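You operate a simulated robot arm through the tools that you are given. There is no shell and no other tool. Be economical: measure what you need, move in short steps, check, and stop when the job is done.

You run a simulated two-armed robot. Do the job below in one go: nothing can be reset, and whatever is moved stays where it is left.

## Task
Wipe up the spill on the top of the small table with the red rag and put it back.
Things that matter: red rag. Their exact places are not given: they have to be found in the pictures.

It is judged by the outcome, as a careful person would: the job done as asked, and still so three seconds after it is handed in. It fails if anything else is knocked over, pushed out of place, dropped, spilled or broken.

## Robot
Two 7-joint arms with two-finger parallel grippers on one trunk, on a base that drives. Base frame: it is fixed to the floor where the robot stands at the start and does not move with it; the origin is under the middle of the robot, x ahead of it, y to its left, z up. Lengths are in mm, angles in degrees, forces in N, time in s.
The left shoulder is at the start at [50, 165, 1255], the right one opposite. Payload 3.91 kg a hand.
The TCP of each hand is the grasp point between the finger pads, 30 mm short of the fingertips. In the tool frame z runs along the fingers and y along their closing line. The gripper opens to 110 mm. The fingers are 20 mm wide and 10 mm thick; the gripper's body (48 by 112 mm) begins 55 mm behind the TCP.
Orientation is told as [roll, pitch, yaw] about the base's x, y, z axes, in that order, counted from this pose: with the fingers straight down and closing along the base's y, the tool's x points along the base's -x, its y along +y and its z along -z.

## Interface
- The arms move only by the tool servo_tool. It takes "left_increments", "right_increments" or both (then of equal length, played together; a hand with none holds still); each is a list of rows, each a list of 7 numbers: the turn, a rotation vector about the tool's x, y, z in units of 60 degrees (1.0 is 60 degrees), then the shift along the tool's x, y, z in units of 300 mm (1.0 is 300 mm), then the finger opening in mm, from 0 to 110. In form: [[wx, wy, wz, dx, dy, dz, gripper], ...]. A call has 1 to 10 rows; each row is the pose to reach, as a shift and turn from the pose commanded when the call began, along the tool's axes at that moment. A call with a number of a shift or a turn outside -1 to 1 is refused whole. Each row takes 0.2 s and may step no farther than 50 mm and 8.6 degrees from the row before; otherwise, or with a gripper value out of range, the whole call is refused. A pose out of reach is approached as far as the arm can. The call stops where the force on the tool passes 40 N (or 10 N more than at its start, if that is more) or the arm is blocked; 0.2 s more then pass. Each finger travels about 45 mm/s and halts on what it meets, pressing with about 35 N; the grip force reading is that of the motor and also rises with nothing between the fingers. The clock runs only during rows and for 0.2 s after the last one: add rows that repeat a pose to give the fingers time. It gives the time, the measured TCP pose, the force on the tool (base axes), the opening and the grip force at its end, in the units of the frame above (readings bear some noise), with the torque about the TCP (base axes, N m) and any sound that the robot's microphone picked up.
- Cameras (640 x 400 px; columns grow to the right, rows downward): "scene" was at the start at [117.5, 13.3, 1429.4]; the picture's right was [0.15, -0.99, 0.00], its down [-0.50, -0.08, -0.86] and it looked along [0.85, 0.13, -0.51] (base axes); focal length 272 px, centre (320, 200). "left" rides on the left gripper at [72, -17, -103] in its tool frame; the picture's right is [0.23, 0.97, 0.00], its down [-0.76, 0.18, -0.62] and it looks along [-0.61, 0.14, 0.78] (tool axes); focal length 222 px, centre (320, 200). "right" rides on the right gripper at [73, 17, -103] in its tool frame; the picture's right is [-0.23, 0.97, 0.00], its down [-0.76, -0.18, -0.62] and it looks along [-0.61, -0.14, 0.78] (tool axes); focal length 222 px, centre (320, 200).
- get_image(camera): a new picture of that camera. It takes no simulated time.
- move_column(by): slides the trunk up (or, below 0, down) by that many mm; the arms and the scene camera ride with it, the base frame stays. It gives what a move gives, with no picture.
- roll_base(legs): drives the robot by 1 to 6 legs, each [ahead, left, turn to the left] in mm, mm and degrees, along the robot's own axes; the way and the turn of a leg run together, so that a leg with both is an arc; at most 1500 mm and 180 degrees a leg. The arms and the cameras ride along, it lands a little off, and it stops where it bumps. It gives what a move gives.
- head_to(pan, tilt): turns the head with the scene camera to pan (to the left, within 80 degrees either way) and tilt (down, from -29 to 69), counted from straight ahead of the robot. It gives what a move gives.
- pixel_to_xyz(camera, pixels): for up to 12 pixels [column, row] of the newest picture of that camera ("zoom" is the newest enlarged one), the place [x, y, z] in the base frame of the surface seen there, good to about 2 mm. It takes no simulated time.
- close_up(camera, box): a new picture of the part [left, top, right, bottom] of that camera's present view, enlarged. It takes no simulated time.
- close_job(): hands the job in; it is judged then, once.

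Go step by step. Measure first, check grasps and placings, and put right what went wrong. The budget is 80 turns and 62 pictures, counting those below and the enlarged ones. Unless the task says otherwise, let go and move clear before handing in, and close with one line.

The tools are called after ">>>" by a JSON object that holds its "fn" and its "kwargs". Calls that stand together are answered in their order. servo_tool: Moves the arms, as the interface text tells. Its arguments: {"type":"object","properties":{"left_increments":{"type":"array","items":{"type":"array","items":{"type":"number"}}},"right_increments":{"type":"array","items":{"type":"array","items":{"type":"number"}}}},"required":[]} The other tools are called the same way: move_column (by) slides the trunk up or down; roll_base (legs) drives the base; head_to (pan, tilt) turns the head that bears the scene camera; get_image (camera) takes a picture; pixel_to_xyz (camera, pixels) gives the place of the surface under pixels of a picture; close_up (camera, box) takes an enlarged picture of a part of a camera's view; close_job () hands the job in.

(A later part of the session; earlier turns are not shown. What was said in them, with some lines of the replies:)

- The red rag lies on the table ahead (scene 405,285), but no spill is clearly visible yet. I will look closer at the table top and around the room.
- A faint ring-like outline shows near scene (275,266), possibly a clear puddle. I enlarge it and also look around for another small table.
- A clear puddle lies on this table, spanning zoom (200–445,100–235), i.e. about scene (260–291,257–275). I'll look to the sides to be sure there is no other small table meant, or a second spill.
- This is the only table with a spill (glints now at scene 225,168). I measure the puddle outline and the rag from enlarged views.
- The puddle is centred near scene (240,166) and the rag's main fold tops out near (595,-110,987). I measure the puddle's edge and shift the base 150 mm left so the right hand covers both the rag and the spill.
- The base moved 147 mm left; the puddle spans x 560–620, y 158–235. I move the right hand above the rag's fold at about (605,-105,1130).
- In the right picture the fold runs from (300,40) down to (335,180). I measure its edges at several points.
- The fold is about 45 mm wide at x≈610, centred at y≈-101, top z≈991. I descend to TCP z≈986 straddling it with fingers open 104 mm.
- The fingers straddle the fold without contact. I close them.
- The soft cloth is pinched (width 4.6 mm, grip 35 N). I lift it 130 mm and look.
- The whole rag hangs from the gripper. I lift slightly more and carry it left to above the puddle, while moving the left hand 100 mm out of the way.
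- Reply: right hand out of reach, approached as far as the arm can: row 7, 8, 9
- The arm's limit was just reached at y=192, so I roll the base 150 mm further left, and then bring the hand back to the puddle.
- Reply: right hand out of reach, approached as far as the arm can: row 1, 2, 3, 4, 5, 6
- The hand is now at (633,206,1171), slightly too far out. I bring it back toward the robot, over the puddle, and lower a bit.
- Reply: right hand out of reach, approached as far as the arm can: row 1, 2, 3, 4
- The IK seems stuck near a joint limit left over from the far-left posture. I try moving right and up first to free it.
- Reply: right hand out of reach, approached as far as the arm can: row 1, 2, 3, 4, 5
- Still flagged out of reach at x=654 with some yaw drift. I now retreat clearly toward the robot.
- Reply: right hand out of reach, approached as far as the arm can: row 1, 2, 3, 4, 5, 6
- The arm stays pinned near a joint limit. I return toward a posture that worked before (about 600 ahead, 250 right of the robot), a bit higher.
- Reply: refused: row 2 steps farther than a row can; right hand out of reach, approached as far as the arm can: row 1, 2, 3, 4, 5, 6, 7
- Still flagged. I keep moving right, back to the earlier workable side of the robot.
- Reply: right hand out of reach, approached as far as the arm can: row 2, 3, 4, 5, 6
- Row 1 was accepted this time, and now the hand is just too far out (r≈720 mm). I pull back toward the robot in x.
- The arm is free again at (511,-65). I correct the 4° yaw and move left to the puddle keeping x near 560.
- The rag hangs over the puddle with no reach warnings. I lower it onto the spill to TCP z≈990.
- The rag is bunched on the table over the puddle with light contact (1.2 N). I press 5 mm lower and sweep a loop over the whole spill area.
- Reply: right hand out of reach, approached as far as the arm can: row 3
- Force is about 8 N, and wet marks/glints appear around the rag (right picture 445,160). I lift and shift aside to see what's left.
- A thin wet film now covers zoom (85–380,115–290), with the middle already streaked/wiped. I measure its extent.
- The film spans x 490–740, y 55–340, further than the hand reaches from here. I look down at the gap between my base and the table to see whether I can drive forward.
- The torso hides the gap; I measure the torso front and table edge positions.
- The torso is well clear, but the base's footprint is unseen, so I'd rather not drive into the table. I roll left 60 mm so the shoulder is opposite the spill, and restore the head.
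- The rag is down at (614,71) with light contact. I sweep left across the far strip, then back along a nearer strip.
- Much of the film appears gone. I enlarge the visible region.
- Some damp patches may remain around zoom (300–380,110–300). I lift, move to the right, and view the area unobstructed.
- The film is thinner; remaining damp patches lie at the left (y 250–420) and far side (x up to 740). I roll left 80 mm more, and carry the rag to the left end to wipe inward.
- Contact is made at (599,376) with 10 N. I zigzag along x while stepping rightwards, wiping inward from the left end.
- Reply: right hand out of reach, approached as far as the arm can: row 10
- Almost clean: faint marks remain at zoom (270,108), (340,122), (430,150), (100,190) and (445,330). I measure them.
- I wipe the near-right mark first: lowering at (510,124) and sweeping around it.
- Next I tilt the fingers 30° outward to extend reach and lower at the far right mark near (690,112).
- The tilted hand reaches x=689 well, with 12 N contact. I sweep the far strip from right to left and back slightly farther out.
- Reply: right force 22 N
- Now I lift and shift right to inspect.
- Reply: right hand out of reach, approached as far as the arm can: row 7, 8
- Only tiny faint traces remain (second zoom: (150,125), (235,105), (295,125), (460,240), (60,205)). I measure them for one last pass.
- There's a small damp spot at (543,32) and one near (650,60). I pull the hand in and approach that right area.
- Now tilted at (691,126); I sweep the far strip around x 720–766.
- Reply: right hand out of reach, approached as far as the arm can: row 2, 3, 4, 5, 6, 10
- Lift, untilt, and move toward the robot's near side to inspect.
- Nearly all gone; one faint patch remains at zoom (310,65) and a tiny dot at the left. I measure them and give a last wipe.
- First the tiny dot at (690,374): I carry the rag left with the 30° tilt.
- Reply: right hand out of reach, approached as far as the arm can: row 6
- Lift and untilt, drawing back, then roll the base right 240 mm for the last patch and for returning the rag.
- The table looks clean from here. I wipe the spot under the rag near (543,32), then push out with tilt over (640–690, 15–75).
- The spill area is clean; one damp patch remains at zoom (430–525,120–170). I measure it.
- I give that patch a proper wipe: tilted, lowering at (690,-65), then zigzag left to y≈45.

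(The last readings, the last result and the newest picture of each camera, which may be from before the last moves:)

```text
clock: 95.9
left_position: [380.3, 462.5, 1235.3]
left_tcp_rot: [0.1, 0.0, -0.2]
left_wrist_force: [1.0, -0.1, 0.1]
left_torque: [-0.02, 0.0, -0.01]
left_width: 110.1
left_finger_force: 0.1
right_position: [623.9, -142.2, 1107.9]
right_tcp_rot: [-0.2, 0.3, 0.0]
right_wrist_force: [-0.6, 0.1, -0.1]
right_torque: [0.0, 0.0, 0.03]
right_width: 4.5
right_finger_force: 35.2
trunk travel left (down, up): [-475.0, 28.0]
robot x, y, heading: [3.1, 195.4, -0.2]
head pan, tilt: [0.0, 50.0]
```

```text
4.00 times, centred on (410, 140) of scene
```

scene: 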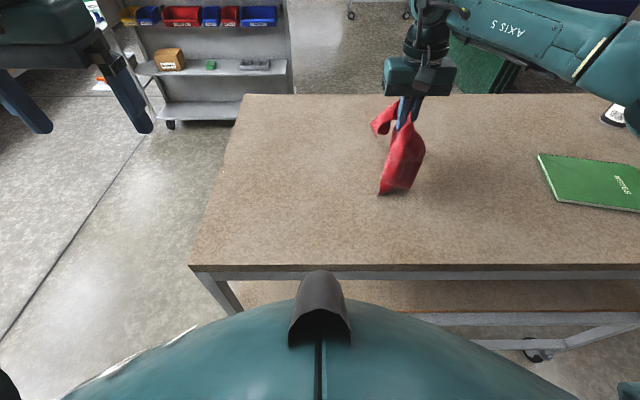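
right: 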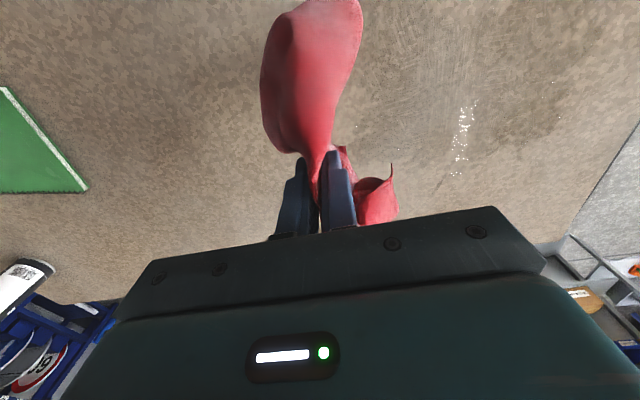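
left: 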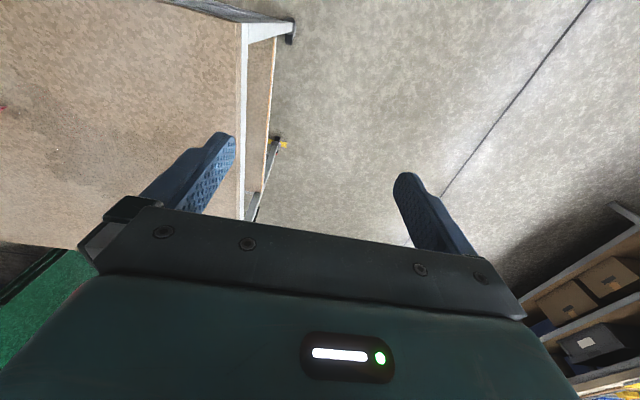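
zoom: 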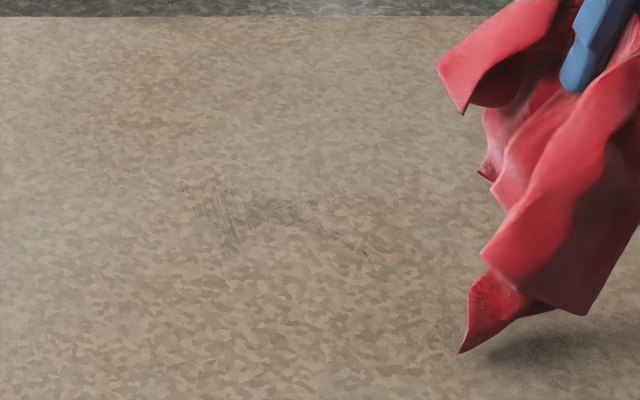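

The patch is thinner; one more dense set of strokes over it.

>>> {"fn": "servo_tool", "kwargs": {"right_increments": [[0, -0.125, 0, -0.06, 0.06, 0.04, 0], [0, -0.25, 0, -0.1, 0.12, 0.12, 0], [0, -0.375, 0, -0.14, 0.18, 0.2, 0], [0, -0.5, 0, -0.18, 0.24, 0.3, 0], [0, -0.5, 0, -0.18, 0.24, 0.412, 0], [0, -0.5, 0, -0.18, 0.38, 0.415, 0], [0, -0.5, 0, -0.18, 0.52, 0.415, 0], [0, -0.5, 0, -0.25, 0.58, 0.415, 0], [0, -0.5, 0, -0.25, 0.44, 0.415, 0], [0, -0.5, 0, -0.25, 0.3, 0.415, 0]]}}

>>> {"fn": "servo_tool", "kwargs": {"right_increments": [[0, 0, 0, -0.05, 0, 0.029, 0], [0, 0, 0, -0.05, 0.14, 0.029, 0], [0, 0, 0, -0.05, 0.26, 0.029, 0], [0, 0, 0, 0.05, 0.2, -0.029, 0], [0, 0, 0, 0.1, 0.06, -0.058, 0], [0, 0, 0, 0.1, -0.06, -0.058, 0], [0, 0, 0, 0.0, -0.02, 0, 0], [0, 0, 0, -0.1, 0.03, 0.058, 0], [0, 0, 0, 0.0, 0.09, 0.0, 0], [0, 0, 0, -0.08, 0.17, 0.046, 0]]}}

>>> {"fn": "servo_tool", "kwargs": {"right_increments": [[0, 0, 0, -0.06, 0, -0.105, 0], [0, 0.12, 0, -0.12, 0, -0.23, 0], [0, 0.24, 0, -0.15, -0.1, -0.36, 0], [0, 0.36, 0, -0.06, -0.2, -0.4, 0], [0, 0.48, 0, 0.03, -0.3, -0.45, 0], [0, 0.5, 0, 0.03, -0.43, -0.5, 0], [0, 0.5, 0, 0.03, -0.5, -0.5, 0], [0, 0.5, 0, 0.03, -0.5, -0.5, 0]]}}

>>> {"fn": "close_up", "kwargs": {"camera": "scene", "box": [200, 80, 520, 280]}}

```text
clock: 98.1
left_position: [378.7, 461.3, 1234.0]
left_tcp_rot: [0.0, 0.0, -0.3]
left_wrist_force: [0.1, -0.3, -0.2]
left_torque: [0.0, 0.0, 0.02]
left_width: 109.8
left_finger_force: 0.1
right_position: [698.9, -52.8, 984.5]
right_tcp_rot: [-0.3, -29.9, 0.1]
right_wrist_force: [-0.6, 1.0, 13.2]
right_torque: [0.01, -0.02, 0.0]
right_width: 4.7
right_finger_force: 35.2
trunk travel left (down, up): [-475.0, 28.0]
robot x, y, heading: [-1.3, 195.4, -0.3]
head pan, tilt: [0.0, 50.0]
```

```text
clock: 100.3
left_position: [378.8, 463.9, 1234.4]
left_tcp_rot: [-0.1, -0.1, -0.2]
left_wrist_force: [-0.1, 0.0, -0.2]
left_torque: [-0.02, 0.02, -0.01]
left_width: 110.0
left_finger_force: 0.1
right_position: [725.1, -0.4, 985.9]
right_tcp_rot: [-0.6, -29.8, 0.1]
right_wrist_force: [-1.9, -2.1, 16.6]
right_torque: [-0.01, -0.02, 0.01]
right_width: 4.8
right_finger_force: 35.0
trunk travel left (down, up): [-475.0, 28.0]
robot x, y, heading: [0.3, 192.2, -0.4]
head pan, tilt: [0.0, 50.0]
```

```text
clock: 102.1
left_position: [380.6, 461.5, 1235.1]
left_tcp_rot: [0.0, 0.0, -0.2]
left_wrist_force: [-0.6, -0.1, 0.5]
left_torque: [-0.03, 0.02, 0.0]
left_width: 109.9
left_finger_force: 0.0
right_position: [629.8, -135.2, 1098.7]
right_tcp_rot: [-0.4, 0.5, -0.2]
right_wrist_force: [0.5, -0.1, -0.3]
right_torque: [-0.05, -0.02, -0.01]
right_width: 4.5
right_finger_force: 35.3
right hand out of reach, approached as far as the arm can: row 6, 7, 8
trunk travel left (down, up): [-475.0, 28.0]
robot x, y, heading: [-1.1, 198.0, -0.2]
head pan, tilt: [0.0, 50.0]
```

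```text
2.00 times, centred on (360, 180) of scene
```

zoom: 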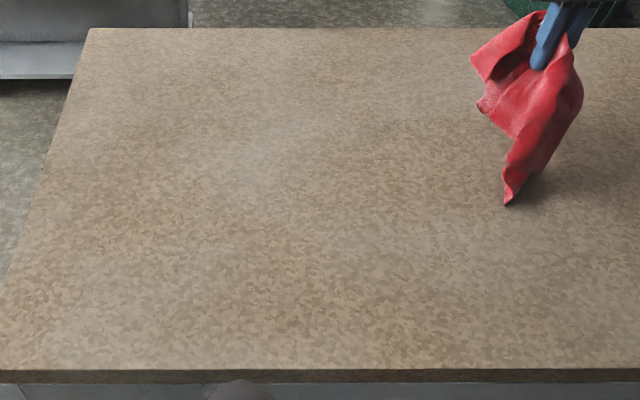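

The table is clean. I return the rag to its original grasp position (615,-100), lower to z≈985.

>>> {"fn": "servo_tool", "kwargs": {"right_increments": [[0, 0, 0, 0.05, 0.117, 0, 0], [0, 0, 0, 0.05, 0.117, 0.1, 0], [0, 0, 0, 0.05, 0.117, 0.2, 0], [0, 0, 0, 0.05, 0.117, 0.3, 0], [0, 0, 0, 0.05, 0.117, 0.375, 0], [0, 0, 0, 0.05, 0.117, 0.375, 0]]}}

>>> {"fn": "get_image", "kwargs": {"camera": "right"}}

```text
clock: 103.5
left_position: [378.2, 461.8, 1235.5]
left_tcp_rot: [0.0, -0.1, -0.2]
left_wrist_force: [-0.1, 0.5, 0.5]
left_torque: [-0.02, 0.0, 0.02]
left_width: 110.0
left_finger_force: 0.0
right_position: [614.1, -104.0, 987.8]
right_tcp_rot: [-0.4, 0.1, -0.1]
right_wrist_force: [-0.5, 0.2, 9.3]
right_torque: [0.02, -0.02, -0.01]
right_width: 4.8
right_finger_force: 35.0
trunk travel left (down, up): [-475.0, 28.0]
robot x, y, heading: [-3.6, 191.7, -0.1]
head pan, tilt: [0.0, 50.0]
```

```text
7 pictures are left
```

right: 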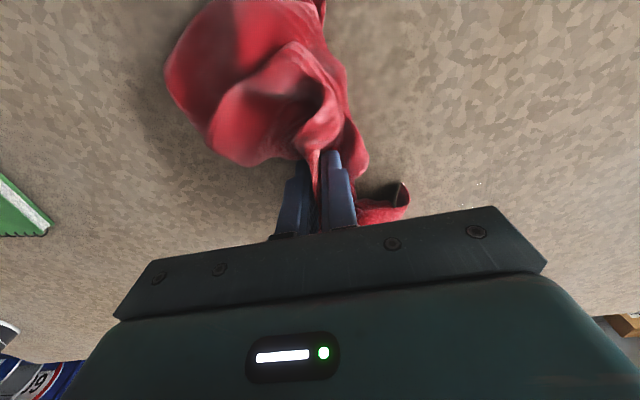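

The rag lies at its old place; I open the fingers and rise straight up.

>>> {"fn": "servo_tool", "kwargs": {"right_increments": [[0, 0, 0, 0, 0, 0, 30], [0, 0, 0, 0, 0, 0, 50], [0, 0, 0, 0, 0, 0, 50], [0, 0, 0, 0, 0, 0, 50], [0, 0, 0, 0, 0, -0.05, 50], [0, 0, 0, 0, 0, -0.12, 50], [0, 0, 0, 0, 0, -0.25, 50], [0, 0, 0, 0, 0, -0.4, 50], [0, 0, 0, 0.05, 0, -0.5, 50], [0, 0, 0, 0.15, 0, -0.6, 50]]}}

>>> {"fn": "get_image", "kwargs": {"camera": "scene"}}

>>> {"fn": "get_image", "kwargs": {"camera": "right"}}

```text
clock: 105.7
left_position: [379.5, 460.5, 1234.7]
left_tcp_rot: [0.1, 0.0, -0.2]
left_wrist_force: [0.0, 0.0, 0.0]
left_torque: [0.01, 0.01, -0.03]
left_width: 110.1
left_finger_force: 0.1
right_position: [570.1, -101.6, 1167.5]
right_tcp_rot: [-0.4, 0.3, -0.2]
right_wrist_force: [-0.2, 0.2, -0.2]
right_torque: [-0.02, -0.04, -0.02]
right_width: 49.5
right_finger_force: 0.1
trunk travel left (down, up): [-475.0, 28.0]
robot x, y, heading: [-1.6, 193.2, -0.2]
head pan, tilt: [0.0, 50.0]
```

```text
6 pictures are left
```

scene: 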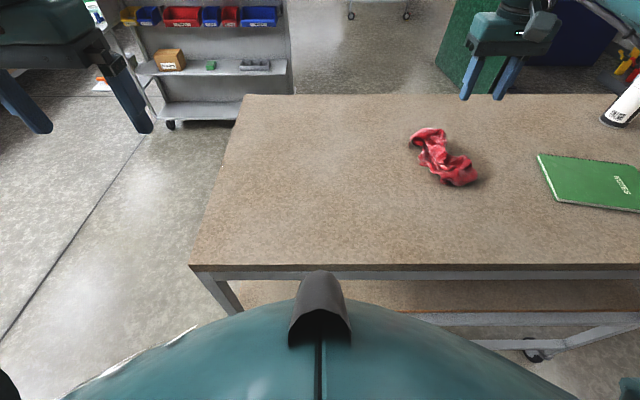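

```text
5 pictures are left
```

right: 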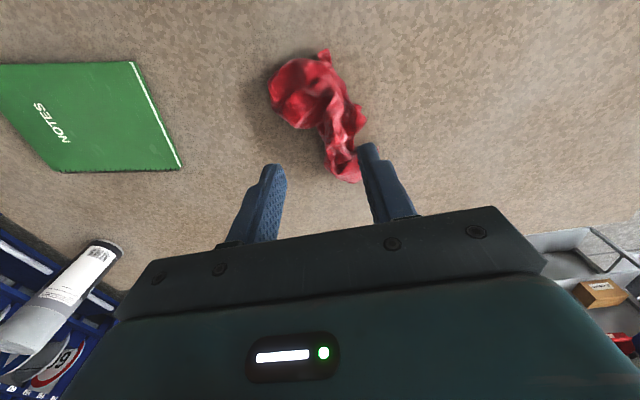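

The rag is released at its old spot (scene 440,158) and nothing else moved. A final close look at the wiped area.

>>> {"fn": "close_up", "kwargs": {"camera": "scene", "box": [210, 95, 402, 215]}}

>>> {"fn": "close_up", "kwargs": {"camera": "scene", "box": [350, 100, 510, 200]}}

>>> {"fn": "pixel_to_xyz", "kwargs": {"camera": "scene", "pixels": [[440, 158], [412, 140], [475, 182]]}}

```text
3.33 times, centred on (306, 155) of scene
```

zoom: 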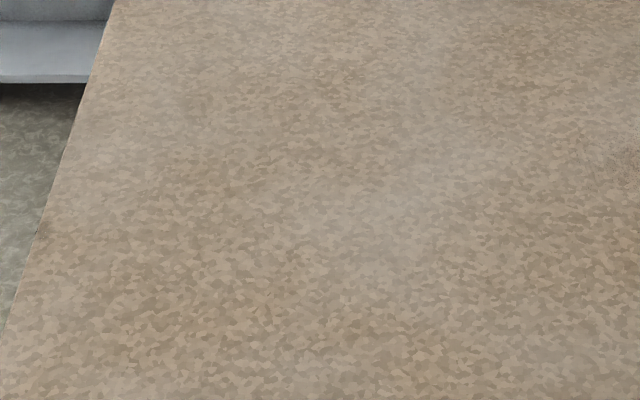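

```text
4.00 times, centred on (430, 150) of scene
```

zoom: 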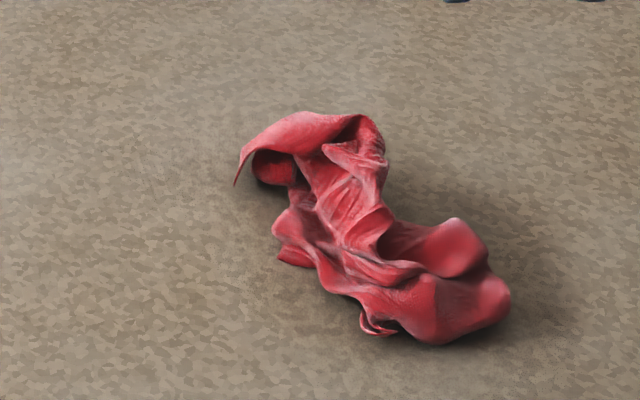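

```text
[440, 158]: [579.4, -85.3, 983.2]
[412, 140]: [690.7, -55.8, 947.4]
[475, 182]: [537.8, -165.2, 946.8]
```

The table is dry and the rag is at its original place, centred near (585,-100), with the hand clear, so I hand in.

>>> {"fn": "close_job", "kwargs": {}}

```text
The job is handed in.
```

The spill is wiped up with no wet marks visible in the last close-ups. The red rag is back where it was, though folded differently, and nothing else on the table was disturbed.
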